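You operate a simulated robot arm through the tools that you are given. There is no shell and no other tool.

The job below is to be done with a simulated two-armed robot. You get a single attempt, and the scene is never put back.

Task
Trim the hardness tester until it reads the black slab's printed hardness.
Fine: then arm up and the slab back in its place.

Only the result counts: the job must be done as asked and must still hold three seconds after the hand-in. Knocking over, shifting, dropping, spilling or breaking anything else fails it.

Robot
Two 7-joint arms with fingered hands on one trunk that stands fixed in place. Base frame: the origin is at the foot of the trunk, x ahead of it, y to its left, z up. Lengths are in cm, angles in rad, forces in N, time in s.
The left shoulder is at [4, 18.5, 124.5], the right one opposite. With the tool pointing down near the work surface each hand reaches from about 10 to 80 cm from the base axis, measured 20 degrees to its own side. Payload 4 kg a hand.
The tool frame of a hand sits at the grasp point between the pads (the TCP): z along the fingers, y along the line on which they close. The tips reach 2.6 cm beyond it. Largest opening 13.2 cm; the body of the gripper starts 7.3 cm behind the TCP. The gripper is a hand of 3 fingers: y runs from the thumb to the fingers, the wrist lies at [0, 0, -22.4] in the tool frame, and closing takes about 1.5 s.
Orientation is that of the tool frame in the base frame, as [roll, pitch, yaw] about the fixed x, y, z axes, in that order (R = Rz(yaw) Ry(pitch) Rx(roll)). With the fingers straight down and closing along the base's y, the tool's x points along the base's -x, its y along +y and its z along -z.

Tools
- The arms move only by the tool drive_tool. It takes "left_targets", "right_targets" or both (then of equal length, played together; a hand with none holds still); each is a list of rows, each a list of 7 numbers: the shift along the tool's x, y, z in units of 25 mm (1.0 is 25 mm), then the turn, a rotation vector about the tool's x, y, z in units of 5 degrees (1.0 is 5 degrees), then the opening in per cent of the stroke, from 0 (shut) to 100 (fully open). In form: [[dx, dy, dz, ax, ay, az, claw], ...]. A call has 1 to 20 rows; each row shifts and turns the commanded pose from where the row before left it, along the tool's axes as they then stand. A call with a number of a shift or a turn outside -1 to 1 is refused whole. Rows are played at 5 a second. More than 5 cm and 0.15 rad between two rows, or a gripper value outside its range, and nothing of the call is played. Where a pose cannot be reached the arm comes as near as it can. A force on the tool above 90 N (or 10 N above the force at the start of the call, whichever is more), or a blocked arm, ends the call early, and 0.2 s more pass. Each finger travels about 7.2 cm/s and halts on what it meets, pressing with about 26 N; the grip force reading is that of the motor and also rises with nothing between the fingers. The clock runs only during rows and for 0.2 s after the last one: add rows that do not move to give the fingers time. The reply holds the time, the measured pose of the TCP, the force on the tool along the base axes, the opening and the grip force, in the units named above and with some noise, with the torque about the TCP (base axes, N m) and any sound that the robot's microphone picked up.
- Cameras (640 x 400 px; columns grow to the right, rows downward): "scene" is now at [12.34, 4.56, 148.79]; the picture's right is [0.49, -0.87, -0.04], its down [-0.41, -0.18, -0.89] and it looks along [0.77, 0.46, -0.45] (base axes); focal length 219 px, centre (320, 200). "left" rides on the left gripper at [-6.2, 0.3, -9.2] in its tool frame; the picture's right is [-0.05, -1.00, 0.00], its down [0.83, -0.04, -0.56] and it looks along [0.55, -0.03, 0.83] (tool axes); focal length 230 px, centre (320, 200). "right" rides on the right gripper at [6.2, 0.3, -9.2] in its tool frame; the picture's right is [-0.05, 1.00, 0.00], its down [-0.83, -0.04, -0.56] and it looks along [-0.55, -0.03, 0.83] (tool axes); focal length 230 px, centre (320, 200).
- capture(camera): a new picture of that camera. It takes no simulated time.
- raise_lower(by): slides the trunk up (or, below 0, down) by that many cm; the arms and the scene camera ride with it, the base frame stays. It gives what a move gives, with no picture.
- grasp_type(shape, hand): the hand has 3 fingers and takes this shape, open, in about a second: jaw (thumb against the fingers, like two jaws); tri (thumb and two fingers); tip (a fingertip pinch); poke (one finger out to press); point (the index stretched); flat (the hand flat); cup (the hand cupped); fist (a fist). The gripper value then closes the fingers along that shape, each until it touches; the sizes above hold for jaw. It gives what a move gives, with no picture.
- turn_head(pan, tilt): turns the head with the scene camera to pan (to the left, within 1.501 rad either way) and tilt (down, from -0.506 to 1.204), counted from straight ahead of the robot. It gives what a move gives.
- pixel_to_xyz(camera, pixels): for up to 12 pixels [column, row] of the newest picture of that camera ("zoom" is the newest enlarged one), the place [x, y, z] in the base frame of the surface seen there, good to about 0.3 cm. It takes no simulated time.
- enlarge(camera, box): a new picture of the part [left, top, right, bottom] of that camera's present view, enlarged. It takes no simulated time.
- close_job(): hands the job in; it is judged then, once.

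Leave the grippers open and the arms clear of the work at the hand-in unless told otherwise.

The tools are called after ">>>" by a JSON object that holds its "method" and its "body". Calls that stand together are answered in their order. drive_tool: Moves the arms, as the interface text tells. Its arguments: {"type":"object","properties":{"left_targets":{"type":"array","items":{"type":"array","items":{"type":"number"}}},"right_targets":{"type":"array","items":{"type":"array","items":{"type":"number"}}}},"required":[]} The other tools are called the same way: raise_lower (by) slides the trunk up or down; grasp_type (shape, hand) gives the hand a shape; turn_head (pan, tilt) turns the head that bears the scene camera; capture (camera) takes a picture; pixel_to_xyz (camera, pixels) gives the place of the surface under pixels of a picture; enlarge (camera, box) takes an enlarged picture of a part of a camera's view; close_job () hands the job in.

At the start:

```text
time_s: 0.0
left_position: [37.63, 42.16, 128.7]
left_orientation: [3.141, 0.0, 3.141]
left_wrist_force: [-0.2, 0.2, 0.1]
left_ft_torque: [0.03, 0.02, 0.01]
left_width: 13.17
left_finger_force: 0.1
left_shape: jaw
right_position: [48.46, 6.11, 138.53]
right_orientation: [-3.141, -0.001, -3.141]
right_wrist_force: [0.5, 0.1, 0.8]
right_ft_torque: [-0.01, 0.0, 0.01]
right_width: 13.21
right_finger_force: 0.1
right_shape: jaw
trunk travel left (down, up): [-27.5, 18.7]
head pan, tilt: [0.517, 0.382]
```

scene: 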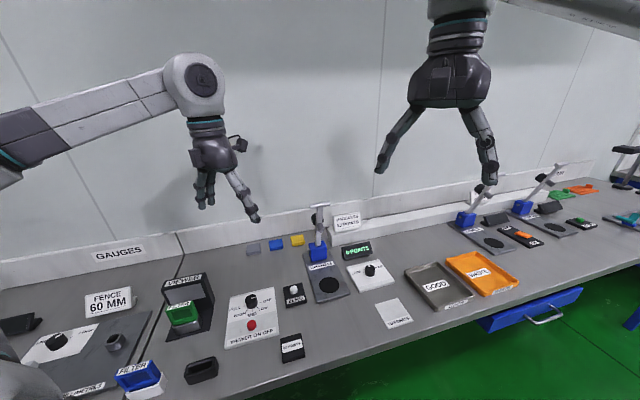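
right: 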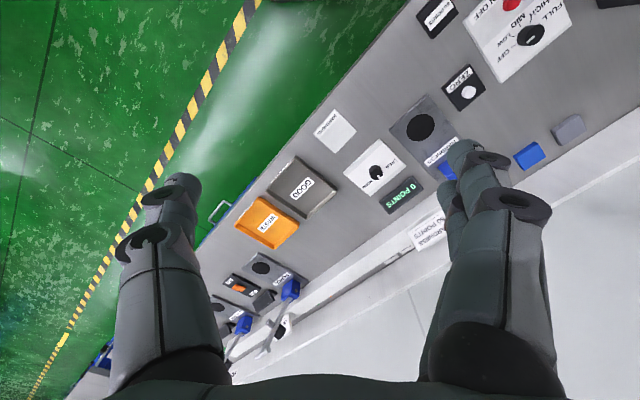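
left: 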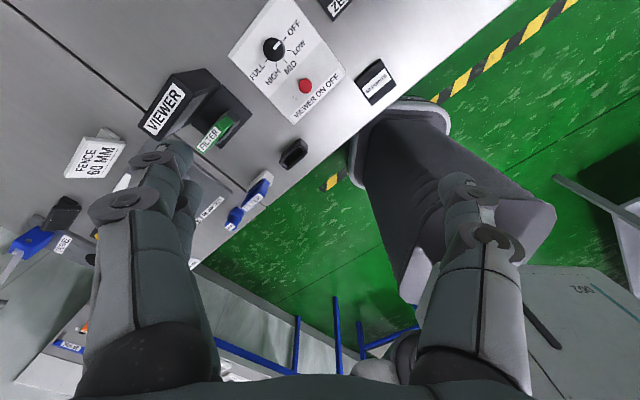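

I see a bench with a tester labelled something like "HARDNESS", a display "0 POINTS" and a knob plate. I'll enlarge parts of the scene to read the labels.

>>> {"method": "enlarge", "body": {"camera": "scene", "box": [220, 190, 420, 315]}}

>>> {"method": "enlarge", "body": {"camera": "scene", "box": [400, 150, 640, 300]}}

>>> {"method": "enlarge", "body": {"camera": "scene", "box": [160, 250, 400, 400]}}

>>> {"method": "enlarge", "body": {"camera": "right", "box": [300, 50, 620, 250]}}

```text
3.20 times, centred on (320, 252) of scene
```

zoom: 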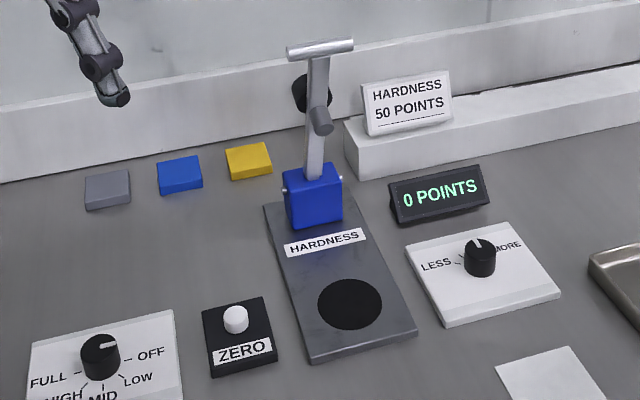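

```text
2.67 times, centred on (520, 225) of scene
```

zoom: 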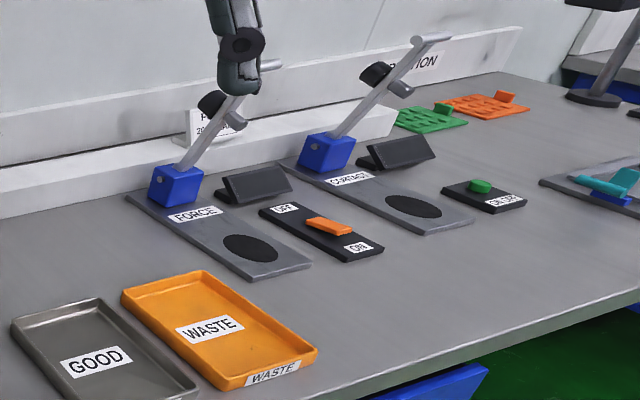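

```text
2.67 times, centred on (280, 325) of scene
```

zoom: 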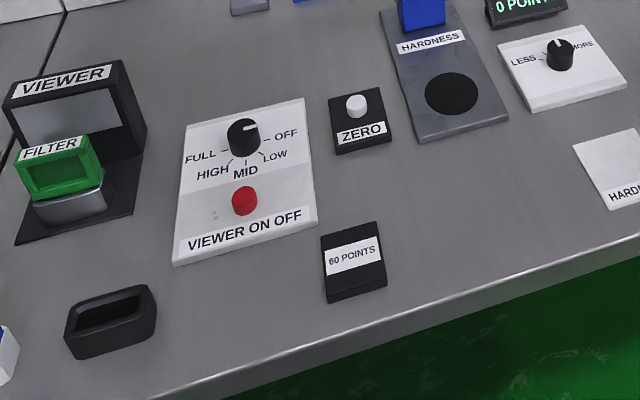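

```text
2.00 times, centred on (460, 150) of right
```

zoom: 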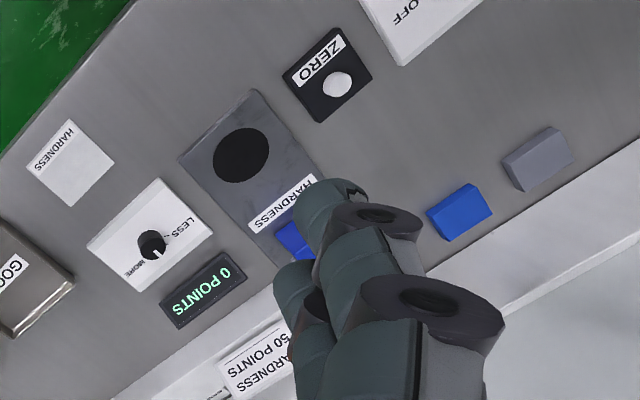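

The black slab with the white label "60 POINTS" is at about (292,347). The hardness tester has an upright arm with a T-handle, and there is a LESS/MORE knob next to a "0 POINTS" display. I'll locate points on them.

>>> {"method": "enlarge", "body": {"camera": "scene", "box": [260, 315, 330, 375]}}

>>> {"method": "pixel_to_xyz", "body": {"camera": "scene", "pixels": [[292, 347], [281, 340], [301, 335], [304, 357], [283, 362], [330, 284], [318, 255], [320, 205], [370, 270], [294, 289], [396, 313], [317, 330]]}}

```text
6.67 times, centred on (295, 345) of scene
```

zoom: 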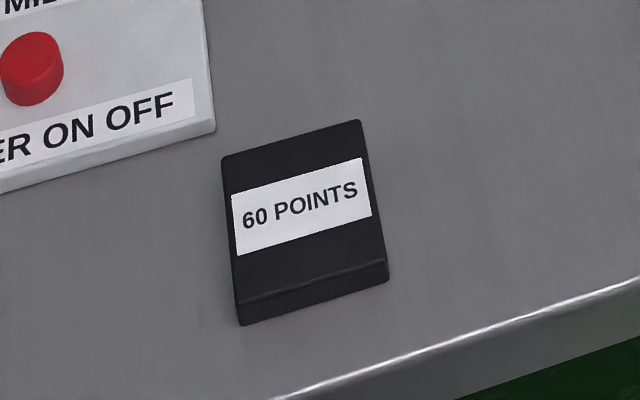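

```text
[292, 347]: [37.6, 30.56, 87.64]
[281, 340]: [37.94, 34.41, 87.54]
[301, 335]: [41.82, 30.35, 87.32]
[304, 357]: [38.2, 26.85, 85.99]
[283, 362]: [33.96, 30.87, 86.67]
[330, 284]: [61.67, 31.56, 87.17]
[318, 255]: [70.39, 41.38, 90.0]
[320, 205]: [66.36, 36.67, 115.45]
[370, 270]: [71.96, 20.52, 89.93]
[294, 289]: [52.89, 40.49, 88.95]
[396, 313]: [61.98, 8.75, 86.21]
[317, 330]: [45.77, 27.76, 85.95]
```

I'll get the slab's corners from the zoomed picture, and its outline against the bench.

>>> {"method": "pixel_to_xyz", "body": {"camera": "zoom", "pixels": [[226, 162], [355, 125], [384, 260], [242, 297], [300, 180], [315, 245], [244, 318], [384, 278], [450, 200], [210, 125], [302, 208]]}}

>>> {"method": "enlarge", "body": {"camera": "scene", "box": [280, 190, 410, 310]}}

```text
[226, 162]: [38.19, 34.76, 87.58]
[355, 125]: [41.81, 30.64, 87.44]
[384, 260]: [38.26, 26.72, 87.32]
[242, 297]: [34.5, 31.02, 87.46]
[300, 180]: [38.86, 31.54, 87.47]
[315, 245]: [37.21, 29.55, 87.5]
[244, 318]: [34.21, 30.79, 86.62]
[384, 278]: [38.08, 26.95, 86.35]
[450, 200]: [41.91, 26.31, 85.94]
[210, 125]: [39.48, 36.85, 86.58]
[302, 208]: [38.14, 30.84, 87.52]
```

```text
3.33 times, centred on (345, 250) of scene
```

zoom: 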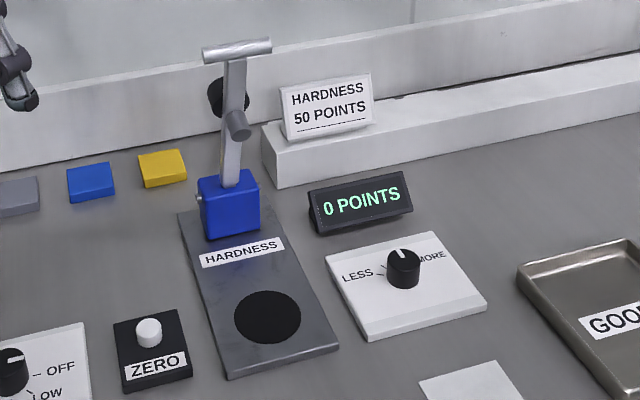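

Slab corners: (38.2,34.8), (41.8,30.6), (38.3,26.7), (34.5,31.0), top at 87.5, bench at 86. Now the tester, display, knob and zero button points in the new zoom.

>>> {"method": "pixel_to_xyz", "body": {"camera": "zoom", "pixels": [[267, 317], [236, 317], [299, 317], [268, 293], [268, 341], [230, 378], [338, 346], [182, 215], [262, 48], [207, 55], [233, 125], [236, 50]]}}

>>> {"method": "pixel_to_xyz", "body": {"camera": "zoom", "pixels": [[402, 255], [402, 275], [345, 280], [327, 256], [435, 234], [486, 306], [368, 340], [225, 185], [230, 215], [215, 95], [148, 325], [150, 365]]}}

```text
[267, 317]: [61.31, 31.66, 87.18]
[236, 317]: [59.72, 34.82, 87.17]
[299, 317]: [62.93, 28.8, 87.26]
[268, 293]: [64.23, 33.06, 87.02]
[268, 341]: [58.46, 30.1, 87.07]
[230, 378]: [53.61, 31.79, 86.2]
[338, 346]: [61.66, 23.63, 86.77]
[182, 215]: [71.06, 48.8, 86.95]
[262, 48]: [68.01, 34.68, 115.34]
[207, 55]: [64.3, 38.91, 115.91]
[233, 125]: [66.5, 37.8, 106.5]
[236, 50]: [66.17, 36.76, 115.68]
```

```text
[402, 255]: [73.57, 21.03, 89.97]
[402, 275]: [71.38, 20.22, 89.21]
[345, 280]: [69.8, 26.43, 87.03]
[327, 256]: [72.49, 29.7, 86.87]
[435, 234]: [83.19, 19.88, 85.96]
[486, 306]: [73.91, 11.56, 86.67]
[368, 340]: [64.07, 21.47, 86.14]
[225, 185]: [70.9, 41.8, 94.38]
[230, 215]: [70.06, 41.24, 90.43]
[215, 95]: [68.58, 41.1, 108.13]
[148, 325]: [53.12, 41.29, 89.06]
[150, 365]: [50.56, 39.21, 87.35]
```

The slab measures about 5.5 × 5.5 × 1.5 cm, turned about 45° to the base. The tester plate's disc is centred near (61.3, 31.7, 87.2), and the T-handle is near (66.2, 36.8, 115.5). I'll move the left hand above the slab with its closing line along the bench direction (yaw −45°), staying at about z=105.

>>> {"method": "drive_tool", "body": {"left_targets": [[-0.05, -0.91, 1, 0, 0, 0, 100], [-0.05, -0.91, 1, 0, 0, 0, 100], [-0.05, -0.91, 1, 0, 0, 0, 100], [-0.05, -0.91, 1, 0, 0, 0, 100], [-0.05, -0.91, 1, 0, 0, 0, 100], [0, 0, 0.5, 0, 0, -1, 100], [0, 0, 0.5, 0, 0, -1, 100], [0, 0, 0.5, 0, 0, -1, 100], [0, 0, 0.5, 0, 0, -1, 100], [0, 0, 0.5, 0, 0, -1, 100], [0, 0, 0.5, 0, 0, -1, 100], [0, 0, 0.5, 0, 0, -1, 100], [0, 0, 0.5, 0, 0, -1, 100], [0, 0, 0.5, 0, 0, -1, 100], [0, 0, 0, 0, 0, 0, 100]]}}

>>> {"method": "capture", "body": {"camera": "left"}}

>>> {"method": "capture", "body": {"camera": "scene"}}

```text
time_s: 3.2
left_position: [38.19, 30.74, 105.03]
left_orientation: [3.141, -0.001, -2.354]
left_wrist_force: [-0.2, 0.7, 0.2]
left_ft_torque: [0.04, -0.01, 0.01]
left_width: 13.2
left_finger_force: 0.0
left_shape: jaw
right_position: [48.44, 6.16, 138.56]
right_orientation: [3.14, 0.001, 3.14]
right_wrist_force: [0.4, -0.3, -0.5]
right_ft_torque: [0.0, -0.03, 0.0]
right_width: 13.2
right_finger_force: 0.0
right_shape: jaw
trunk travel left (down, up): [-27.5, 18.7]
head pan, tilt: [0.517, 0.382]
```

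```text
taken
```

left: 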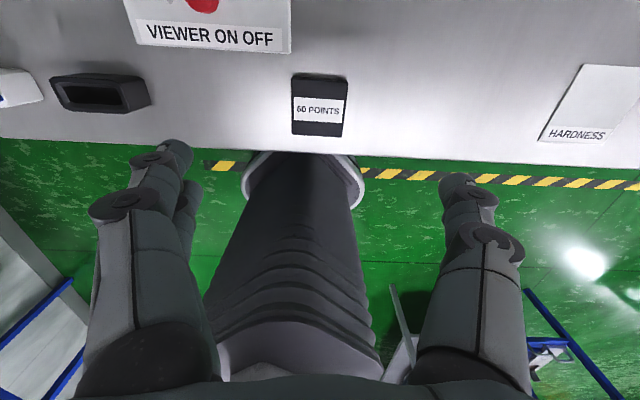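

```text
taken
```

scene: 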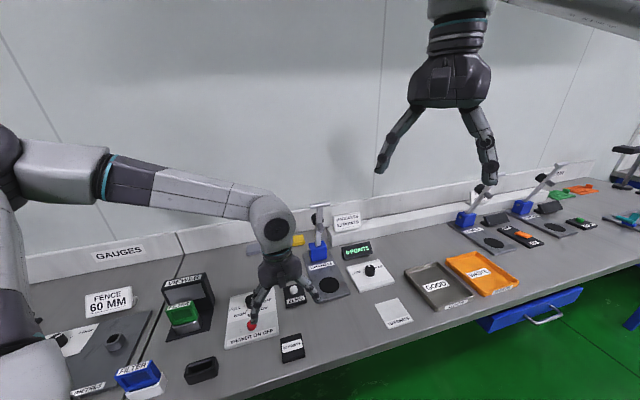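

The slab is at (319,105) in the left picture and nearly square to the hand. I'll zoom in and measure its corners.

>>> {"method": "enlarge", "body": {"camera": "left", "box": [270, 60, 370, 150]}}

```text
4.44 times, centred on (320, 105) of left
```

zoom: 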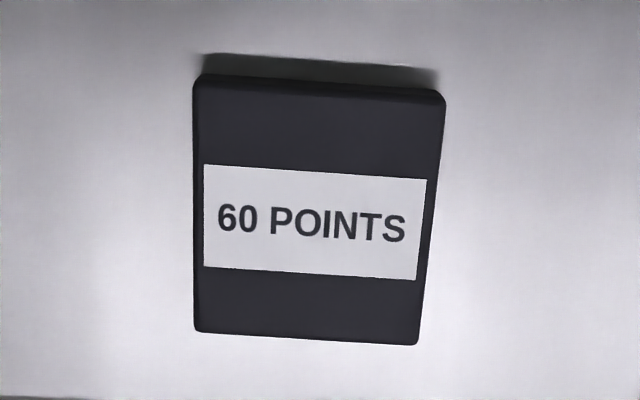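

>>> {"method": "pixel_to_xyz", "body": {"camera": "zoom", "pixels": [[205, 90], [436, 104], [411, 338], [202, 326], [200, 200], [425, 220], [320, 95], [310, 330], [318, 225], [318, 130], [100, 200], [550, 200]]}}

```text
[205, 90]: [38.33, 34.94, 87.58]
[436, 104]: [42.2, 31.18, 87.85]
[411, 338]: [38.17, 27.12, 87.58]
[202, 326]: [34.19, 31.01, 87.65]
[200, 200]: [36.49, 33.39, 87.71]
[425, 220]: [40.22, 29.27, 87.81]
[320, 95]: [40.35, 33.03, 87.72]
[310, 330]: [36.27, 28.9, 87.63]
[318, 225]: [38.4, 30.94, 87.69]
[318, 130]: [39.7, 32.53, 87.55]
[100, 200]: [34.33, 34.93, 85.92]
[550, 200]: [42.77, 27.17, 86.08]
```

Slab centre ≈ (38.2, 30.95), top at 87.6, sides at 45°, so the hand is aligned. I'll tilt the hand 15° back toward the robot, which keeps the wrist clear of the tester's arm later. Then I'll come straight down to about TCP z=90, fingers open either side of the slab.

>>> {"method": "drive_tool", "body": {"left_targets": [[0, 0, 0, 0, -1, 0, 100], [0, 0, 0, 0, -1, 0, 100], [0, 0, 0, 0, -1, 0, 100], [0.21, 0.008, 0.83, 0, 0, 0, 100], [0.21, 0.008, 0.83, 0, 0, 0, 100], [0.21, 0.008, 0.83, 0, 0, 0, 100], [0.21, 0.008, 0.83, 0, 0, 0, 100], [0.21, 0.008, 0.83, 0, 0, 0, 100], [0.21, 0.008, 0.83, 0, 0, 0, 100], [0.21, 0.008, 0.81, 0, 0, 0, 100], [0, 0, 0, 0, 0, 0, 100]]}}

>>> {"method": "capture", "body": {"camera": "left"}}

>>> {"method": "enlarge", "body": {"camera": "scene", "box": [200, 260, 380, 380]}}

```text
time_s: 5.6
left_position: [38.22, 30.85, 90.09]
left_orientation: [3.14, 0.262, -2.357]
left_wrist_force: [0.1, 0.6, 0.0]
left_ft_torque: [0.0, -0.01, -0.03]
left_width: 13.19
left_finger_force: 0.1
left_shape: jaw
right_position: [48.36, 6.19, 138.54]
right_orientation: [3.14, 0.0, 3.14]
right_wrist_force: [0.2, -0.3, 1.0]
right_ft_torque: [0.02, -0.06, 0.01]
right_width: 13.21
right_finger_force: 0.0
right_shape: jaw
trunk travel left (down, up): [-27.5, 18.7]
head pan, tilt: [0.517, 0.382]
```

```text
taken
```

left: 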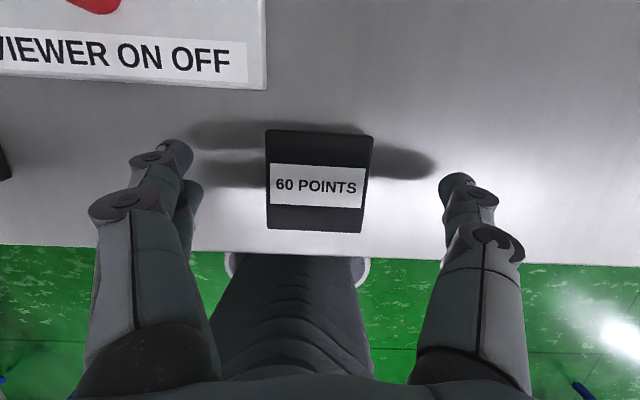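

```text
3.33 times, centred on (290, 320) of scene
```

zoom: 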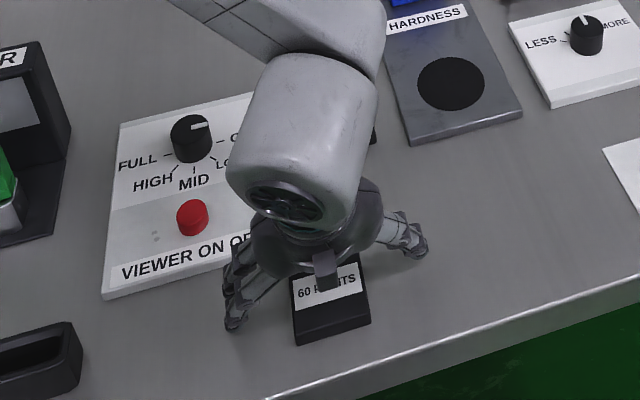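

The fingers straddle the slab correctly. I'll lower 0.7 cm and check the force before closing.

>>> {"method": "drive_tool", "body": {"left_targets": [[0.036, 0, 0.135, 0, 0, 0, 100], [0.036, 0, 0.135, 0, 0, 0, 100], [0, 0, 0, 0, 0, 0, 100]]}}

```text
time_s: 6.4
left_position: [38.23, 30.96, 89.29]
left_orientation: [-3.14, 0.261, -2.357]
left_wrist_force: [0.8, 0.3, -0.8]
left_ft_torque: [0.03, -0.01, 0.02]
left_width: 13.21
left_finger_force: 0.1
left_shape: jaw
right_position: [48.57, 6.21, 138.5]
right_orientation: [3.14, 0.0, -3.14]
right_wrist_force: [-0.4, 0.3, -0.5]
right_ft_torque: [-0.01, 0.0, 0.01]
right_width: 13.2
right_finger_force: 0.0
right_shape: jaw
trunk travel left (down, up): [-27.5, 18.7]
head pan, tilt: [0.517, 0.382]
```

No contact with the bench yet. I'll close the fingers on the slab in stages.

>>> {"method": "drive_tool", "body": {"left_targets": [[0, 0, 0, 0, 0, 0, 55], [0, 0, 0, 0, 0, 0, 55], [0, 0, 0, 0, 0, 0, 48], [0, 0, 0, 0, 0, 0, 44], [0, 0, 0, 0, 0, 0, 40], [0, 0, 0, 0, 0, 0, 30], [0, 0, 0, 0, 0, 0, 20], [0, 0, 0, 0, 0, 0, 10], [0, 0, 0, 0, 0, 0, 0], [0, 0, 0, 0, 0, 0, 0], [0, 0, 0, 0, 0, 0, 0]]}}

>>> {"method": "capture", "body": {"camera": "left"}}

```text
time_s: 8.8
left_position: [38.24, 30.99, 89.39]
left_orientation: [3.14, 0.262, -2.356]
left_wrist_force: [0.2, 0.8, 4.3]
left_ft_torque: [0.06, -0.06, -0.02]
left_width: 5.28
left_finger_force: 26.4
left_shape: jaw
right_position: [48.58, 6.17, 138.37]
right_orientation: [3.14, 0.0, -3.14]
right_wrist_force: [0.0, 0.1, 0.2]
right_ft_torque: [-0.02, -0.02, 0.02]
right_width: 13.19
right_finger_force: 0.1
right_shape: jaw
trunk travel left (down, up): [-27.5, 18.7]
head pan, tilt: [0.517, 0.382]
```

```text
taken
```

left: 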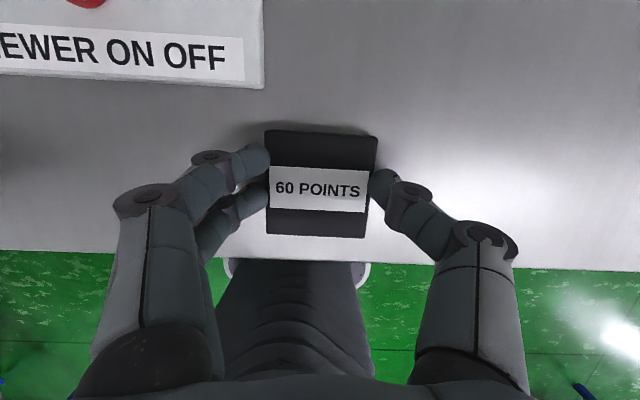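

The slab is held (opening 5.28 cm, grip 26 N). I'll lift it straight up 8 cm and check it.

>>> {"method": "drive_tool", "body": {"left_targets": [[-0.1, 0, -0.386, 0, 0, 0, 0], [-0.207, 0, -0.773, 0, 0, 0, 0], [-0.207, 0, -0.773, 0, 0, 0, 0], [-0.207, 0, -0.773, 0, 0, 0, 0], [-0.1, 0, -0.386, 0, 0, 0, 0], [0, 0, 0, 0, 0, 0, 0]]}}

>>> {"method": "capture", "body": {"camera": "left"}}

>>> {"method": "capture", "body": {"camera": "scene"}}

```text
time_s: 10.2
left_position: [38.1, 30.85, 97.22]
left_orientation: [-3.14, 0.26, -2.356]
left_wrist_force: [-0.4, 0.3, -0.5]
left_ft_torque: [-0.03, -0.04, 0.01]
left_width: 4.56
left_finger_force: 26.0
left_shape: jaw
right_position: [48.47, 6.19, 138.46]
right_orientation: [3.141, -0.001, -3.142]
right_wrist_force: [0.2, 0.8, 0.7]
right_ft_torque: [0.0, 0.02, 0.01]
right_width: 13.19
right_finger_force: 0.1
right_shape: jaw
trunk travel left (down, up): [-27.5, 18.7]
head pan, tilt: [0.517, 0.382]
```

```text
taken
```

left: 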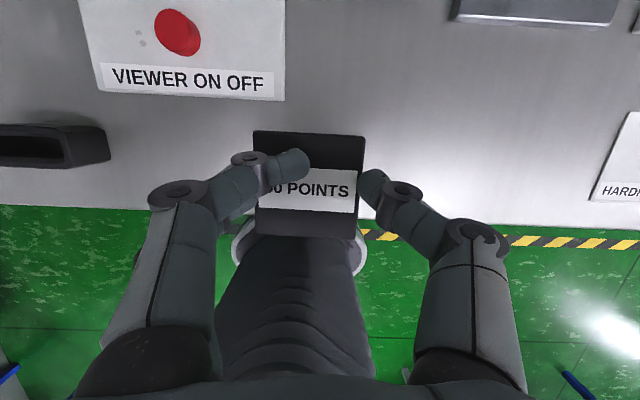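

```text
taken
```

scene: 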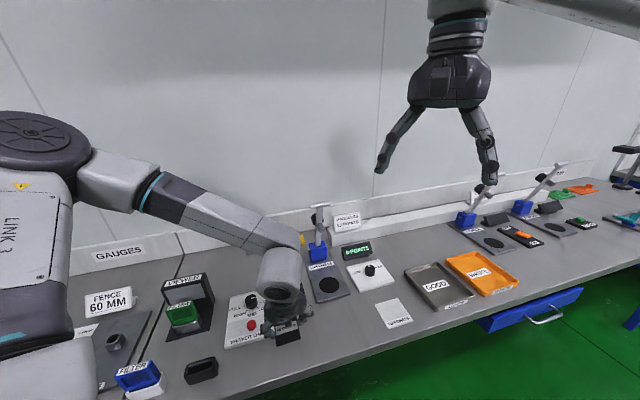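

One of the two fingers has ridden up onto the slab's top. I'll look closer to judge whether the slab is still firmly held.

>>> {"method": "enlarge", "body": {"camera": "left", "box": [220, 110, 400, 250]}}

>>> {"method": "enlarge", "body": {"camera": "scene", "box": [220, 260, 340, 360]}}

>>> {"method": "pixel_to_xyz", "body": {"camera": "left", "pixels": [[258, 135], [360, 140], [355, 208], [262, 233], [354, 235], [340, 160], [320, 225], [325, 205], [335, 150], [350, 225]]}}

```text
2.86 times, centred on (310, 180) of left
```

zoom: 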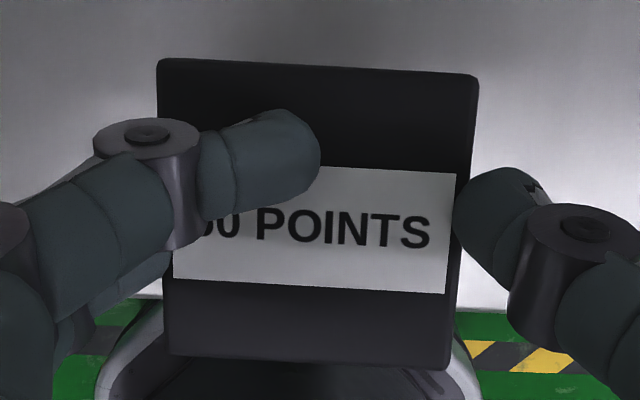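

```text
4.00 times, centred on (280, 310) of scene
```

zoom: 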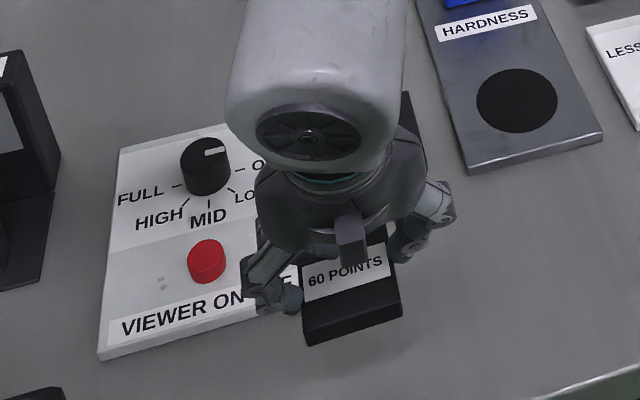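

```text
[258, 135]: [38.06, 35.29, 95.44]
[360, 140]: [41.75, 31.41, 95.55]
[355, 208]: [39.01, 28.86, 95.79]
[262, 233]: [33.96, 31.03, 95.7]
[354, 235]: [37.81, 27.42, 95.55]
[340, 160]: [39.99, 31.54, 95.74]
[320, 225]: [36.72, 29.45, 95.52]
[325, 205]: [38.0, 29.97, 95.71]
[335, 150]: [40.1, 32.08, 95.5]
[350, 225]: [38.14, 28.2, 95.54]
```

The slab is level (top 95.5) and clamped between the thumb and the lower finger. Its centre is at about (37.9, 31.3), and it hasn't turned. I'll carry it gently at this height to above the tester's disc, with the slab centre aimed at (61.3, 31.7).

>>> {"method": "drive_tool", "body": {"left_targets": [[-0.3, -0.3, 0.08, 0, 0, 0, 0], [-0.6, -0.6, 0.161, 0, 0, 0, 0], [-0.8, -0.8, 0.215, 0, 0, 0, 0], [-0.8, -0.8, 0.215, 0, 0, 0, 0], [-0.8, -0.8, 0.215, 0, 0, 0, 0], [-0.8, -0.8, 0.215, 0, 0, 0, 0], [-0.8, -0.8, 0.215, 0, 0, 0, 0], [-0.8, -0.8, 0.215, 0, 0, 0, 0], [-0.5, -0.5, 0.134, 0, 0, 0, 0], [-0.3, -0.3, 0.08, 0, 0, 0, 0], [0, 0, 0, 0, 0, 0, 0]]}}

>>> {"method": "capture", "body": {"camera": "left"}}

>>> {"method": "capture", "body": {"camera": "scene"}}

```text
time_s: 12.6
left_position: [61.61, 31.31, 97.24]
left_orientation: [-3.142, 0.262, -2.356]
left_wrist_force: [-0.2, 0.5, -1.0]
left_ft_torque: [-0.01, 0.0, -0.06]
left_width: 4.53
left_finger_force: 25.9
left_shape: jaw
right_position: [48.52, 6.12, 138.6]
right_orientation: [3.14, 0.0, 3.14]
right_wrist_force: [0.1, 0.4, -0.6]
right_ft_torque: [-0.03, 0.02, 0.01]
right_width: 13.21
right_finger_force: 0.1
right_shape: jaw
trunk travel left (down, up): [-27.5, 18.7]
head pan, tilt: [0.517, 0.382]
```

```text
taken
```

left: 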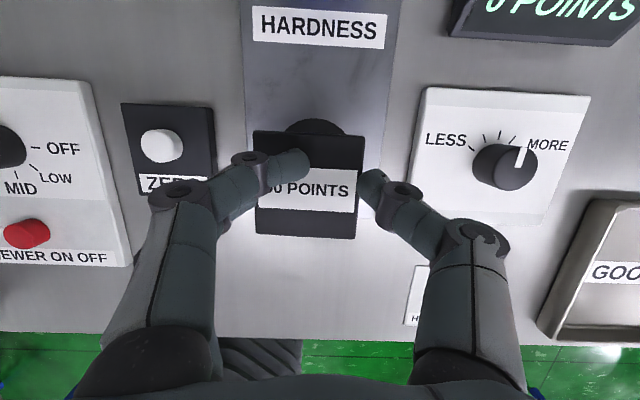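

```text
taken
```

scene: 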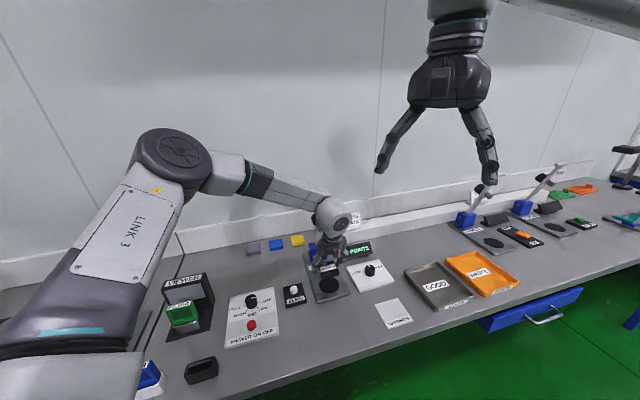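

The slab is above the plate. I'll check its position against the disc before lowering.

>>> {"method": "pixel_to_xyz", "body": {"camera": "left", "pixels": [[257, 135], [360, 140], [354, 235], [260, 233], [316, 123], [316, 119], [290, 131], [342, 134], [246, 100], [393, 100]]}}

>>> {"method": "enlarge", "body": {"camera": "scene", "box": [270, 180, 420, 310]}}

```text
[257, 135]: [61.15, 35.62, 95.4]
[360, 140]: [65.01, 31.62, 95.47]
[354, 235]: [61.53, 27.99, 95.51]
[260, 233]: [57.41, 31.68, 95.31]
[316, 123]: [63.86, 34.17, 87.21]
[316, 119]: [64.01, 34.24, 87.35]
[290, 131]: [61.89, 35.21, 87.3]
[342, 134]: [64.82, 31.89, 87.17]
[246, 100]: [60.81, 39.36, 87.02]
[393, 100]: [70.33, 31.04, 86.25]
```

```text
3.08 times, centred on (345, 245) of scene
```

zoom: 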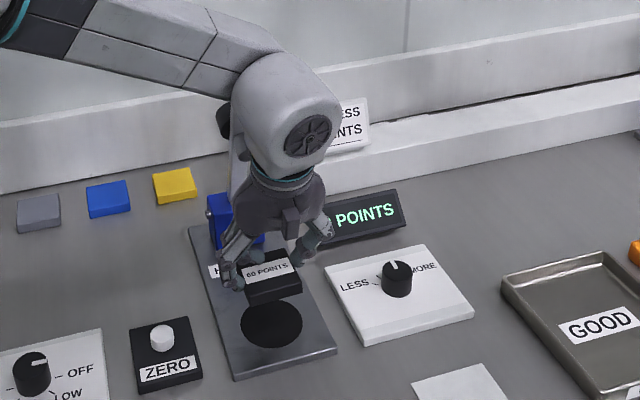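

The slab centre is (61.3, 31.7), over the disc. I'll lower 6.4 cm and then feel for contact.

>>> {"method": "drive_tool", "body": {"left_targets": [[0.1326, 0, 0.4946, 0, 0, 0, 0], [0.1326, 0, 0.4946, 0, 0, 0, 0], [0.1326, 0, 0.4946, 0, 0, 0, 0], [0.1326, 0, 0.4946, 0, 0, 0, 0], [0.1326, 0, 0.4946, 0, 0, 0, 0], [0, 0, 0, 0, 0, 0, 0]]}}

>>> {"method": "capture", "body": {"camera": "left"}}

```text
time_s: 14.0
left_position: [61.46, 31.29, 90.86]
left_orientation: [3.141, 0.263, -2.356]
left_wrist_force: [0.5, -0.1, 0.3]
left_ft_torque: [-0.01, -0.03, 0.03]
left_width: 4.53
left_finger_force: 25.9
left_shape: jaw
right_position: [48.56, 6.24, 138.59]
right_orientation: [3.14, 0.0, 3.141]
right_wrist_force: [0.3, 0.8, -0.4]
right_ft_torque: [0.0, 0.0, 0.01]
right_width: 13.18
right_finger_force: 0.1
right_shape: jaw
trunk travel left (down, up): [-27.5, 18.7]
head pan, tilt: [0.517, 0.382]
```

```text
taken
```

left: 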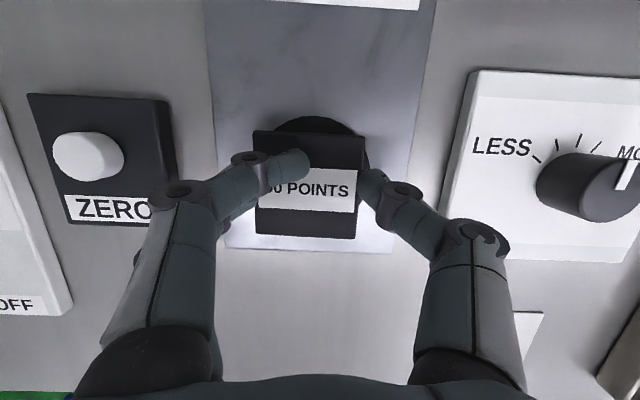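

Almost there. I'll lower in 1 mm steps, watching the force.

>>> {"method": "drive_tool", "body": {"left_targets": [[0.0104, 0, 0.0386, 0, 0, 0, 0], [0.0104, 0, 0.0386, 0, 0, 0, 0], [0, 0, 0, 0, 0, 0, 0]]}}

```text
time_s: 14.8
left_position: [61.63, 31.34, 90.72]
left_orientation: [3.141, 0.261, -2.356]
left_wrist_force: [-0.1, -0.8, 0.8]
left_ft_torque: [0.03, -0.01, 0.02]
left_width: 4.54
left_finger_force: 25.4
left_shape: jaw
right_position: [48.45, 6.12, 138.53]
right_orientation: [3.141, 0.0, 3.141]
right_wrist_force: [-0.1, 0.4, 0.7]
right_ft_torque: [0.01, -0.01, -0.01]
right_width: 13.19
right_finger_force: 0.1
right_shape: jaw
trunk travel left (down, up): [-27.5, 18.7]
head pan, tilt: [0.517, 0.382]
```

>>> {"method": "drive_tool", "body": {"left_targets": [[0.0104, 0, 0.0386, 0, 0, 0, 0], [0.0104, 0, 0.0386, 0, 0, 0, 0], [0, 0, 0, 0, 0, 0, 0]]}}

```text
time_s: 15.6
left_position: [61.55, 31.27, 90.57]
left_orientation: [-3.139, 0.266, -2.356]
left_wrist_force: [-0.5, 0.3, 6.6]
left_ft_torque: [0.16, 0.13, -0.01]
left_width: 4.56
left_finger_force: 26.7
left_shape: jaw
right_position: [48.47, 6.17, 138.5]
right_orientation: [3.139, 0.0, -3.14]
right_wrist_force: [-0.2, -0.2, 0.2]
right_ft_torque: [0.02, -0.01, 0.02]
right_width: 13.17
right_finger_force: 0.1
right_shape: jaw
trunk travel left (down, up): [-27.5, 18.7]
head pan, tilt: [0.517, 0.382]
```

Contact is made (6.6 N up). I'll open the fingers gradually.

>>> {"method": "drive_tool", "body": {"left_targets": [[0, 0, 0, 0, 0, 0, 40], [0, 0, 0, 0, 0, 0, 45], [0, 0, 0, 0, 0, 0, 55], [0, 0, 0, 0, 0, 0, 70], [0, 0, 0, 0, 0, 0, 85], [0, 0, 0, 0, 0, 0, 95], [0, 0, 0, 0, 0, 0, 95]]}}

>>> {"method": "capture", "body": {"camera": "left"}}

```text
time_s: 17.2
left_position: [61.8, 30.93, 91.13]
left_orientation: [-3.137, 0.27, -2.356]
left_wrist_force: [9.3, -9.6, 39.1]
left_ft_torque: [0.81, 0.12, -0.16]
left_width: 10.37
left_finger_force: 0.0
left_shape: jaw
right_position: [48.25, 5.91, 138.7]
right_orientation: [3.139, 0.001, 3.142]
right_wrist_force: [0.3, -0.5, 0.0]
right_ft_torque: [0.02, -0.01, -0.03]
right_width: 13.2
right_finger_force: 0.0
right_shape: jaw
trunk travel left (down, up): [-27.5, 18.7]
head pan, tilt: [0.517, 0.382]
```

```text
taken
```

left: 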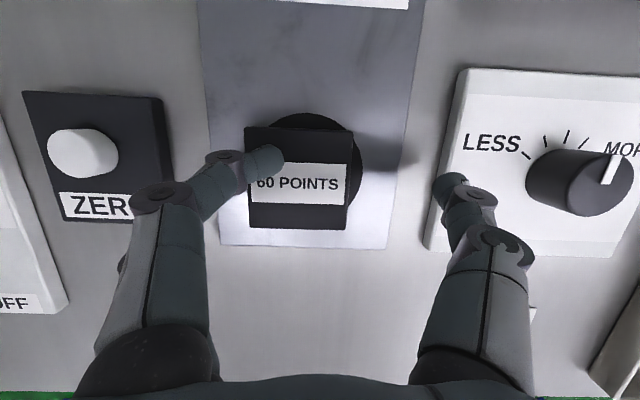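

The hand is being pushed up (39 N), so one finger is caught, probably pressing on the plate. I'll check whether the slab lies level before moving.

>>> {"method": "enlarge", "body": {"camera": "left", "box": [160, 100, 400, 260]}}

>>> {"method": "pixel_to_xyz", "body": {"camera": "left", "pixels": [[250, 132], [345, 133], [344, 225], [252, 222], [320, 145], [320, 215], [270, 145], [265, 205]]}}

>>> {"method": "enlarge", "body": {"camera": "scene", "box": [270, 200, 400, 310]}}

```text
2.50 times, centred on (280, 180) of left
```

zoom: 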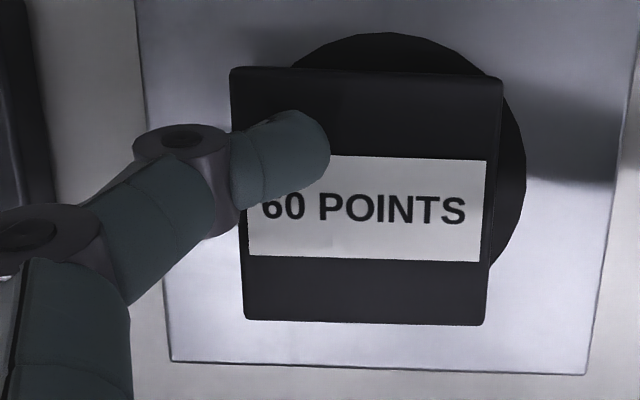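

```text
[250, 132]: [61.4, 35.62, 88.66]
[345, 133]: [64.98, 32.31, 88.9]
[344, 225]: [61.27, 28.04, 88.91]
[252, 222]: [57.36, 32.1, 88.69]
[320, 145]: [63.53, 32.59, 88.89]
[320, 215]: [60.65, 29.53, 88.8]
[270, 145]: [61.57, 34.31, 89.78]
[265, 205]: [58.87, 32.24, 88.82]
```

```text
3.64 times, centred on (335, 255) of scene
```

zoom: 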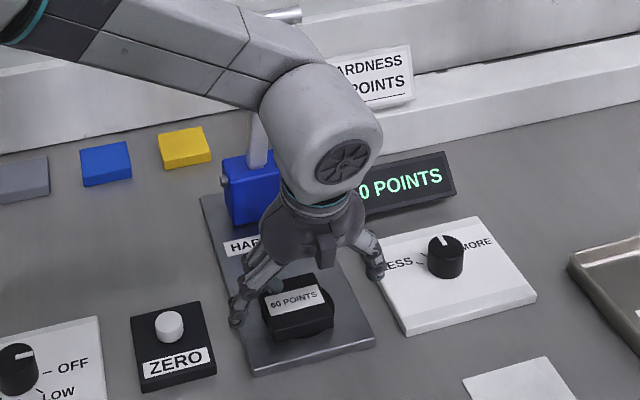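

The slab lies flat on the plate (top 88.7–88.9), and the finger is just pressing on top. I'll raise the hand straight up to free it.

>>> {"method": "drive_tool", "body": {"left_targets": [[-0.052, 0, -0.193, 0, 0, 0, 90], [-0.052, 0, -0.193, 0, 0, 0, 90], [0, 0, 0, 0, 0, 0, 95], [0, 0, 0, 0, 0, 0, 95]]}}

>>> {"method": "capture", "body": {"camera": "left"}}

```text
time_s: 18.2
left_position: [61.54, 31.39, 91.58]
left_orientation: [3.139, 0.262, -2.355]
left_wrist_force: [-0.3, -0.9, 0.3]
left_ft_torque: [0.03, 0.0, 0.0]
left_width: 12.53
left_finger_force: 0.0
left_shape: jaw
right_position: [48.5, 6.02, 138.46]
right_orientation: [3.14, 0.0, 3.139]
right_wrist_force: [0.3, 0.2, -0.4]
right_ft_torque: [-0.01, -0.02, 0.02]
right_width: 13.19
right_finger_force: 0.0
right_shape: jaw
trunk travel left (down, up): [-27.5, 18.7]
head pan, tilt: [0.517, 0.382]
```

```text
taken
```

left: 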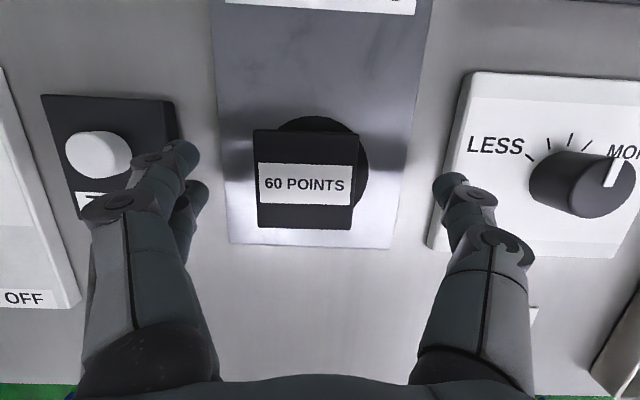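

Free. I'll withdraw along the hand's own axis (up and back toward the robot), then look at the tester.

>>> {"method": "drive_tool", "body": {"left_targets": [[0, 0, -0.5, 0, 0, 0, 95], [0, 0, -0.8, 0, 0, 0, 95], [0, 0, -1, 0, 0, 0, 95], [0, 0, -1, 0, 0, 0, 95], [0.5, 0, -1, 0, 0, 0, 95], [0.8, 0, -1, 0, 0, 0, 95], [1, 0, -1, 0, 0, 0, 95], [1, 0, -1, 0, 0, 0, 95], [0, 0, 0, 0, 0, 0, 95]]}}

>>> {"method": "capture", "body": {"camera": "left"}}

>>> {"method": "capture", "body": {"camera": "scene"}}

```text
time_s: 20.2
left_position: [52.76, 22.36, 107.08]
left_orientation: [-3.141, 0.262, -2.356]
left_wrist_force: [0.1, 0.7, 0.3]
left_ft_torque: [-0.01, 0.01, -0.01]
left_width: 12.53
left_finger_force: 0.1
left_shape: jaw
right_position: [48.51, 6.28, 138.41]
right_orientation: [-3.141, -0.002, -3.14]
right_wrist_force: [0.1, -0.4, -0.6]
right_ft_torque: [0.02, 0.03, -0.04]
right_width: 13.18
right_finger_force: 0.2
right_shape: jaw
trunk travel left (down, up): [-27.5, 18.7]
head pan, tilt: [0.517, 0.382]
```

```text
taken
```

left: 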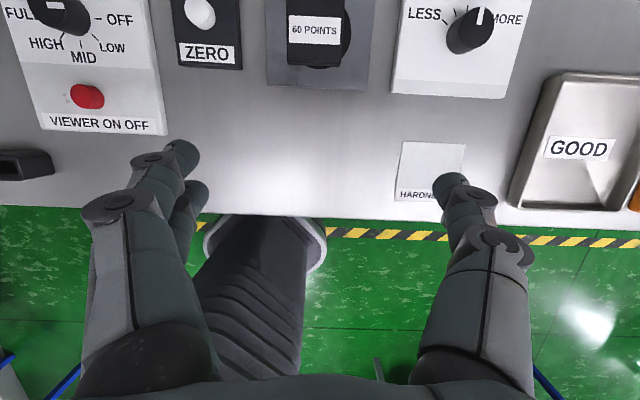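

```text
taken
```

scene: 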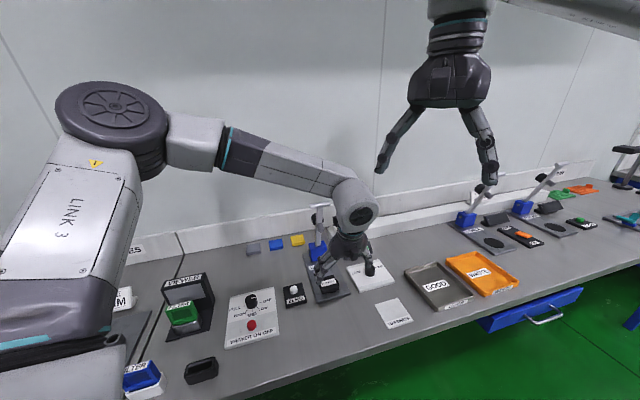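

The slab is on the plate and the hand is at (52.8, 22.4, 107). I'll take close looks at the tester's arm and the slab from the head camera.

>>> {"method": "enlarge", "body": {"camera": "scene", "box": [290, 190, 370, 310]}}

>>> {"method": "enlarge", "body": {"camera": "left", "box": [250, 0, 390, 100]}}

```text
3.33 times, centred on (330, 250) of scene
```

zoom: 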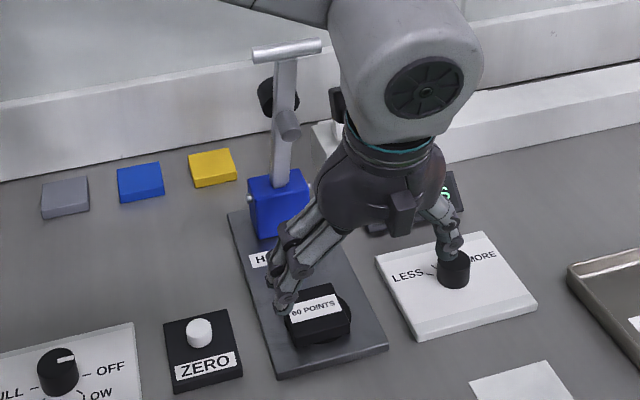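

```text
4.00 times, centred on (320, 50) of left
```

zoom: 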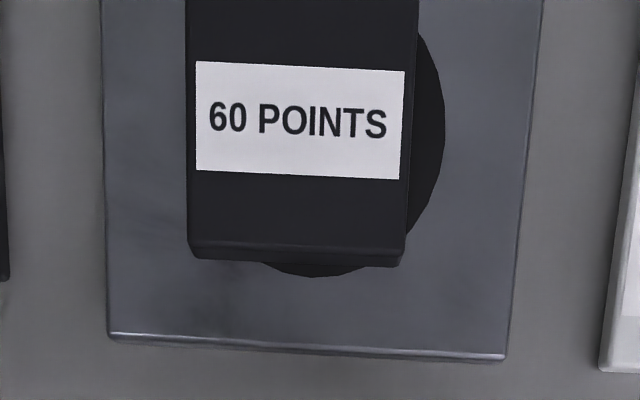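

The slab sits well on the disc. Next I'll see how the closed jaw looks as a pusher, so I'll raise the hand a little and close it in free air.

>>> {"method": "drive_tool", "body": {"left_targets": [[0, 0, -1, 0, 0, 0, 50], [0, 0, -1, 0, 0, 0, 20], [0, 0, -1, 0, 0, 0, 0], [0, 0, -1, 0, 0, 0, 0], [0, 0, -1, 0, 0, 0, 0], [0, 0, -1, 0, 0, 0, 0], [0, 0, -1, 0, 0, 0, 0], [0, 0, -1, 0, 0, 0, 0], [0, 0, 0, 0, 0, 0, 0], [0, 0, 0, 0, 0, 0, 0]]}}

>>> {"method": "capture", "body": {"camera": "left"}}

>>> {"method": "capture", "body": {"camera": "scene"}}

```text
time_s: 21.1
left_position: [50.85, 21.69, 113.61]
left_orientation: [3.113, 0.257, -2.355]
left_wrist_force: [-0.7, 0.2, 0.5]
left_ft_torque: [-0.01, 0.02, 0.0]
left_width: 0.51
left_finger_force: 0.0
left_shape: jaw
right_position: [48.72, 5.53, 139.89]
right_orientation: [3.123, 0.015, 3.133]
right_wrist_force: [2.5, -1.3, 4.8]
right_ft_torque: [0.28, -0.03, -0.17]
right_width: 13.16
right_finger_force: 0.1
right_shape: jaw
trunk travel left (down, up): [-27.5, 18.7]
head pan, tilt: [0.517, 0.382]
stopped in row 4 (right hand): the force on the tool passed its limit at 102 N (the readings are from after the stop); the commanded pose is now the measured one
```

```text
taken
```

left: 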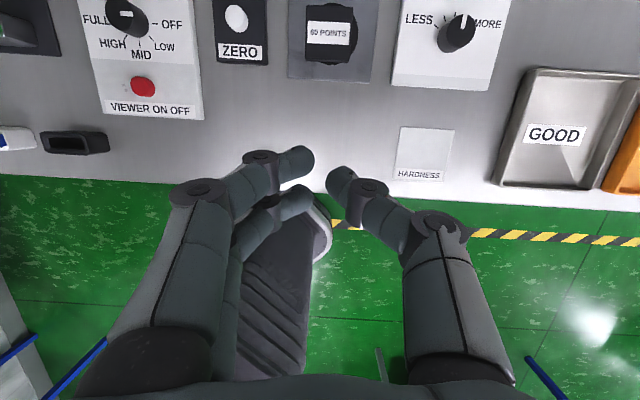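

```text
taken
```

scene: 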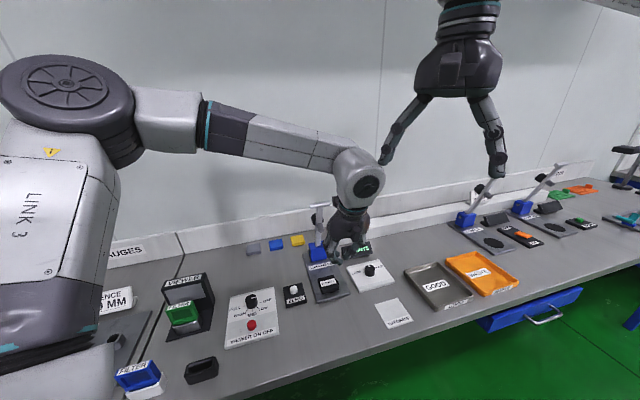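

The left wrist touched the right hand, so I must park the right hand out of the way first. I'll move it 35 cm to the right (−y) and slightly up.

>>> {"method": "drive_tool", "body": {"right_targets": [[0, -0.5, -0.3, 0, 0, 0, 100], [0, -1, -0.3, 0, 0, 0, 100], [0, -1, 0, 0, 0, 0, 100], [0, -1, 0, 0, 0, 0, 100], [0, -1, 0, 0, 0, 0, 100], [0, -1, 0, 0, 0, 0, 100], [0, -1, 0, 0, 0, 0, 100], [0, -1, 0, 0, 0, 0, 100], [0, -1, 0, 0, 0, 0, 100], [0, -1, 0, 0, 0, 0, 100], [0, -1, 0, 0, 0, 0, 100], [0, -1, 0, 0, 0, 0, 100], [0, -1, 0, 0, 0, 0, 100], [0, -0.5, 0, 0, 0, 0, 100], [0, 0, 0, 0, 0, 0, 100]]}}

>>> {"method": "capture", "body": {"camera": "scene"}}

```text
time_s: 24.3
left_position: [51.0, 21.8, 113.63]
left_orientation: [3.114, 0.256, -2.355]
left_wrist_force: [-0.1, 0.7, 0.1]
left_ft_torque: [-0.02, -0.03, 0.0]
left_width: 0.0
left_finger_force: 25.8
left_shape: jaw
right_position: [48.31, -26.87, 140.72]
right_orientation: [3.123, 0.015, 3.135]
right_wrist_force: [-0.2, 0.5, 0.2]
right_ft_torque: [-0.03, -0.03, 0.01]
right_width: 13.18
right_finger_force: 0.1
right_shape: jaw
trunk travel left (down, up): [-27.5, 18.7]
head pan, tilt: [0.517, 0.382]
```

```text
taken
```

scene: 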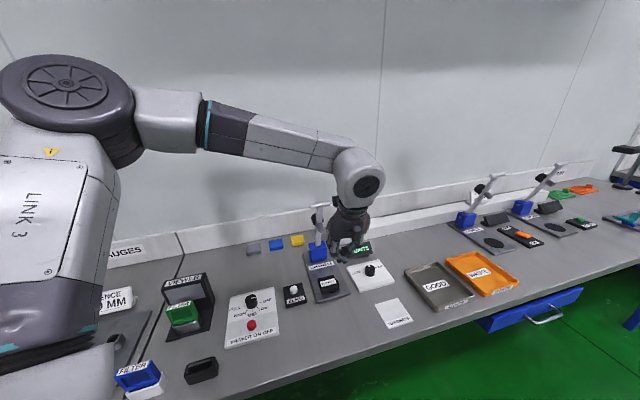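

The right hand is parked clear. Now I'll look at the "poke" shape, with one finger out to press.

>>> {"method": "grasp_type", "body": {"hand": "left", "shape": "poke"}}

>>> {"method": "capture", "body": {"camera": "left"}}

>>> {"method": "enlarge", "body": {"camera": "scene", "box": [280, 140, 420, 300]}}

```text
time_s: 25.2
left_position: [51.05, 21.8, 113.45]
left_orientation: [3.114, 0.257, -2.354]
left_wrist_force: [-0.2, 0.2, 0.0]
left_ft_torque: [0.01, -0.01, -0.01]
left_width: 0.0
left_finger_force: 0.1
left_shape: poke
right_position: [48.39, -26.92, 140.62]
right_orientation: [3.125, 0.013, 3.136]
right_wrist_force: [-0.1, 1.1, 0.2]
right_ft_torque: [-0.01, -0.01, -0.01]
right_width: 13.19
right_finger_force: 0.1
right_shape: jaw
trunk travel left (down, up): [-27.5, 18.7]
head pan, tilt: [0.517, 0.382]
```

```text
taken
```

left: 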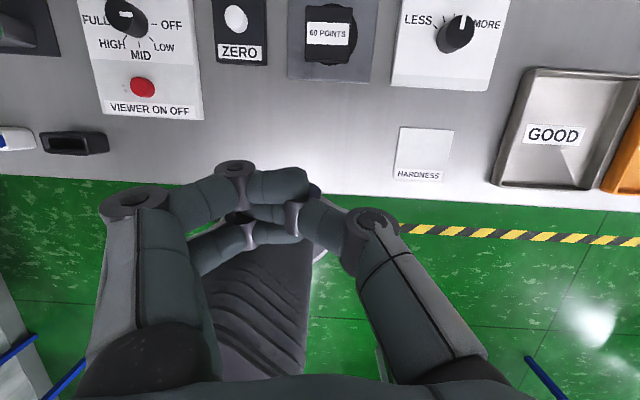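

```text
2.50 times, centred on (350, 220) of scene
```

zoom: 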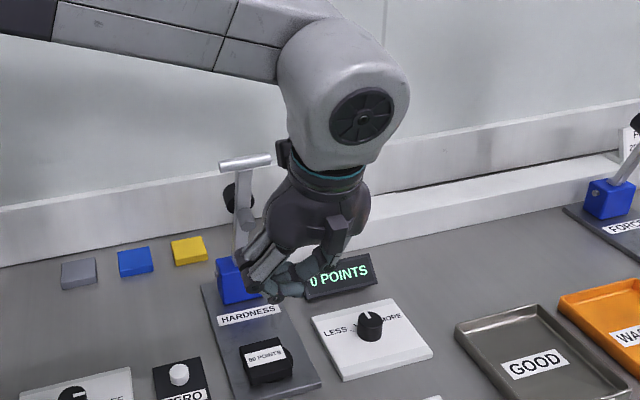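

The poke shape is compact, but I can't make out which part presses. I'll compare it with "point".

>>> {"method": "grasp_type", "body": {"hand": "left", "shape": "point"}}

>>> {"method": "capture", "body": {"camera": "left"}}

>>> {"method": "enlarge", "body": {"camera": "scene", "box": [280, 140, 420, 300]}}

```text
time_s: 26.1
left_position: [51.04, 21.77, 113.75]
left_orientation: [3.113, 0.258, -2.354]
left_wrist_force: [0.8, -0.3, -0.5]
left_ft_torque: [0.02, 0.03, 0.0]
left_width: 0.01
left_finger_force: 0.0
left_shape: point
right_position: [48.32, -26.89, 140.74]
right_orientation: [3.123, 0.014, 3.134]
right_wrist_force: [0.2, -0.4, 0.4]
right_ft_torque: [-0.03, -0.03, 0.04]
right_width: 13.19
right_finger_force: 0.0
right_shape: jaw
trunk travel left (down, up): [-27.5, 18.7]
head pan, tilt: [0.517, 0.382]
```

```text
taken
```

left: 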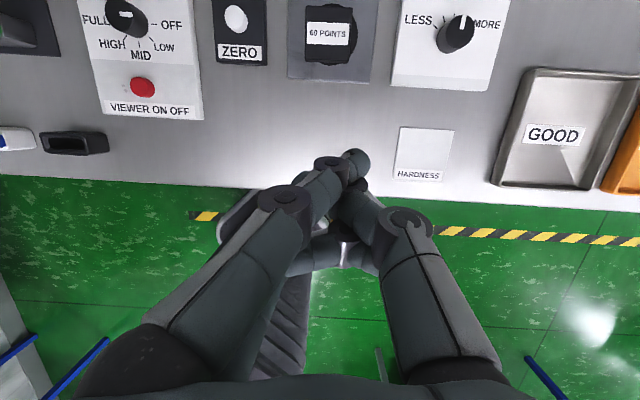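

```text
2.50 times, centred on (350, 220) of scene
```

zoom: 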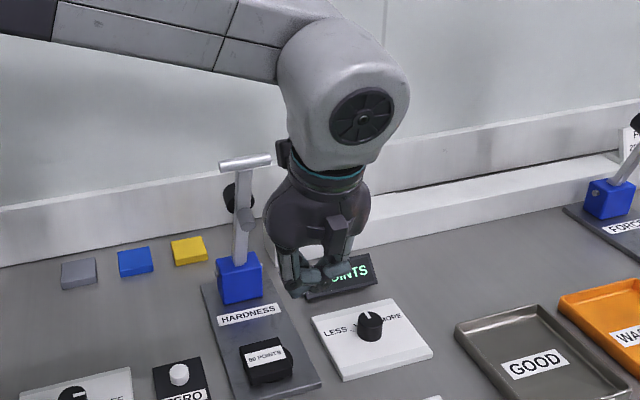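

In "point", the finger on the camera side is stretched, with its tip at (357,162). I'll get its position.

>>> {"method": "pixel_to_xyz", "body": {"camera": "left", "pixels": [[357, 160], [330, 162], [285, 198], [215, 290], [360, 185], [405, 215], [305, 260], [425, 290]]}}

>>> {"method": "enlarge", "body": {"camera": "left", "box": [220, 130, 440, 290]}}

```text
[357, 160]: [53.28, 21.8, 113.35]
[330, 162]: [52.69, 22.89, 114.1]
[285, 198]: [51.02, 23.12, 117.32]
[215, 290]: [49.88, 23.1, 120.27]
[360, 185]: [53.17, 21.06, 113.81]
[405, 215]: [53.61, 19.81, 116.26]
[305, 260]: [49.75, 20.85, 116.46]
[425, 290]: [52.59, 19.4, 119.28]
```

```text
2.50 times, centred on (330, 210) of left
```

zoom: 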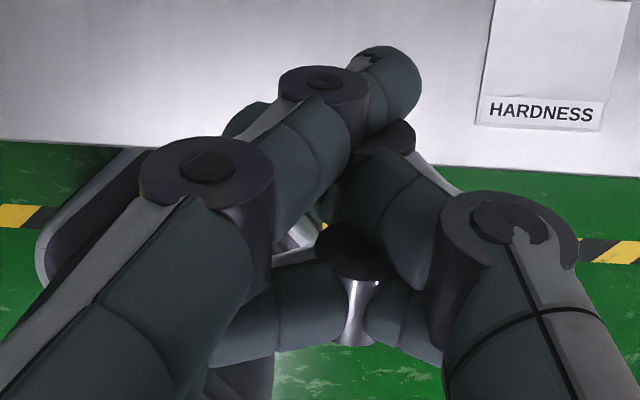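

I'll open fully in this shape to see whether the index straightens.

>>> {"method": "drive_tool", "body": {"left_targets": [[0, 0, 0, 0, 0, 0, 100], [0, 0, 0, 0, 0, 0, 100], [0, 0, 0, 0, 0, 0, 100], [0, 0, 0, 0, 0, 0, 100], [0, 0, 0, 0, 0, 0, 100]]}}

>>> {"method": "capture", "body": {"camera": "left"}}

```text
time_s: 27.3
left_position: [50.99, 21.66, 113.53]
left_orientation: [3.113, 0.257, -2.354]
left_wrist_force: [0.4, 0.4, -0.5]
left_ft_torque: [0.04, -0.01, 0.01]
left_width: 0.0
left_finger_force: 0.2
left_shape: point
right_position: [48.33, -26.89, 140.6]
right_orientation: [3.123, 0.014, 3.137]
right_wrist_force: [-0.7, 0.6, -0.4]
right_ft_torque: [0.0, -0.03, -0.04]
right_width: 13.19
right_finger_force: 0.1
right_shape: jaw
trunk travel left (down, up): [-27.5, 18.7]
head pan, tilt: [0.517, 0.382]
```

```text
taken
```

left: 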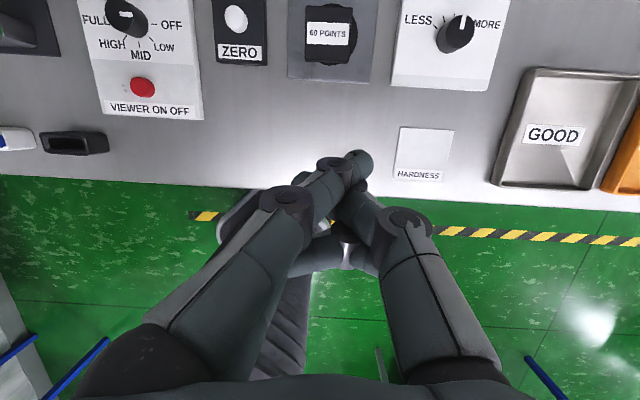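

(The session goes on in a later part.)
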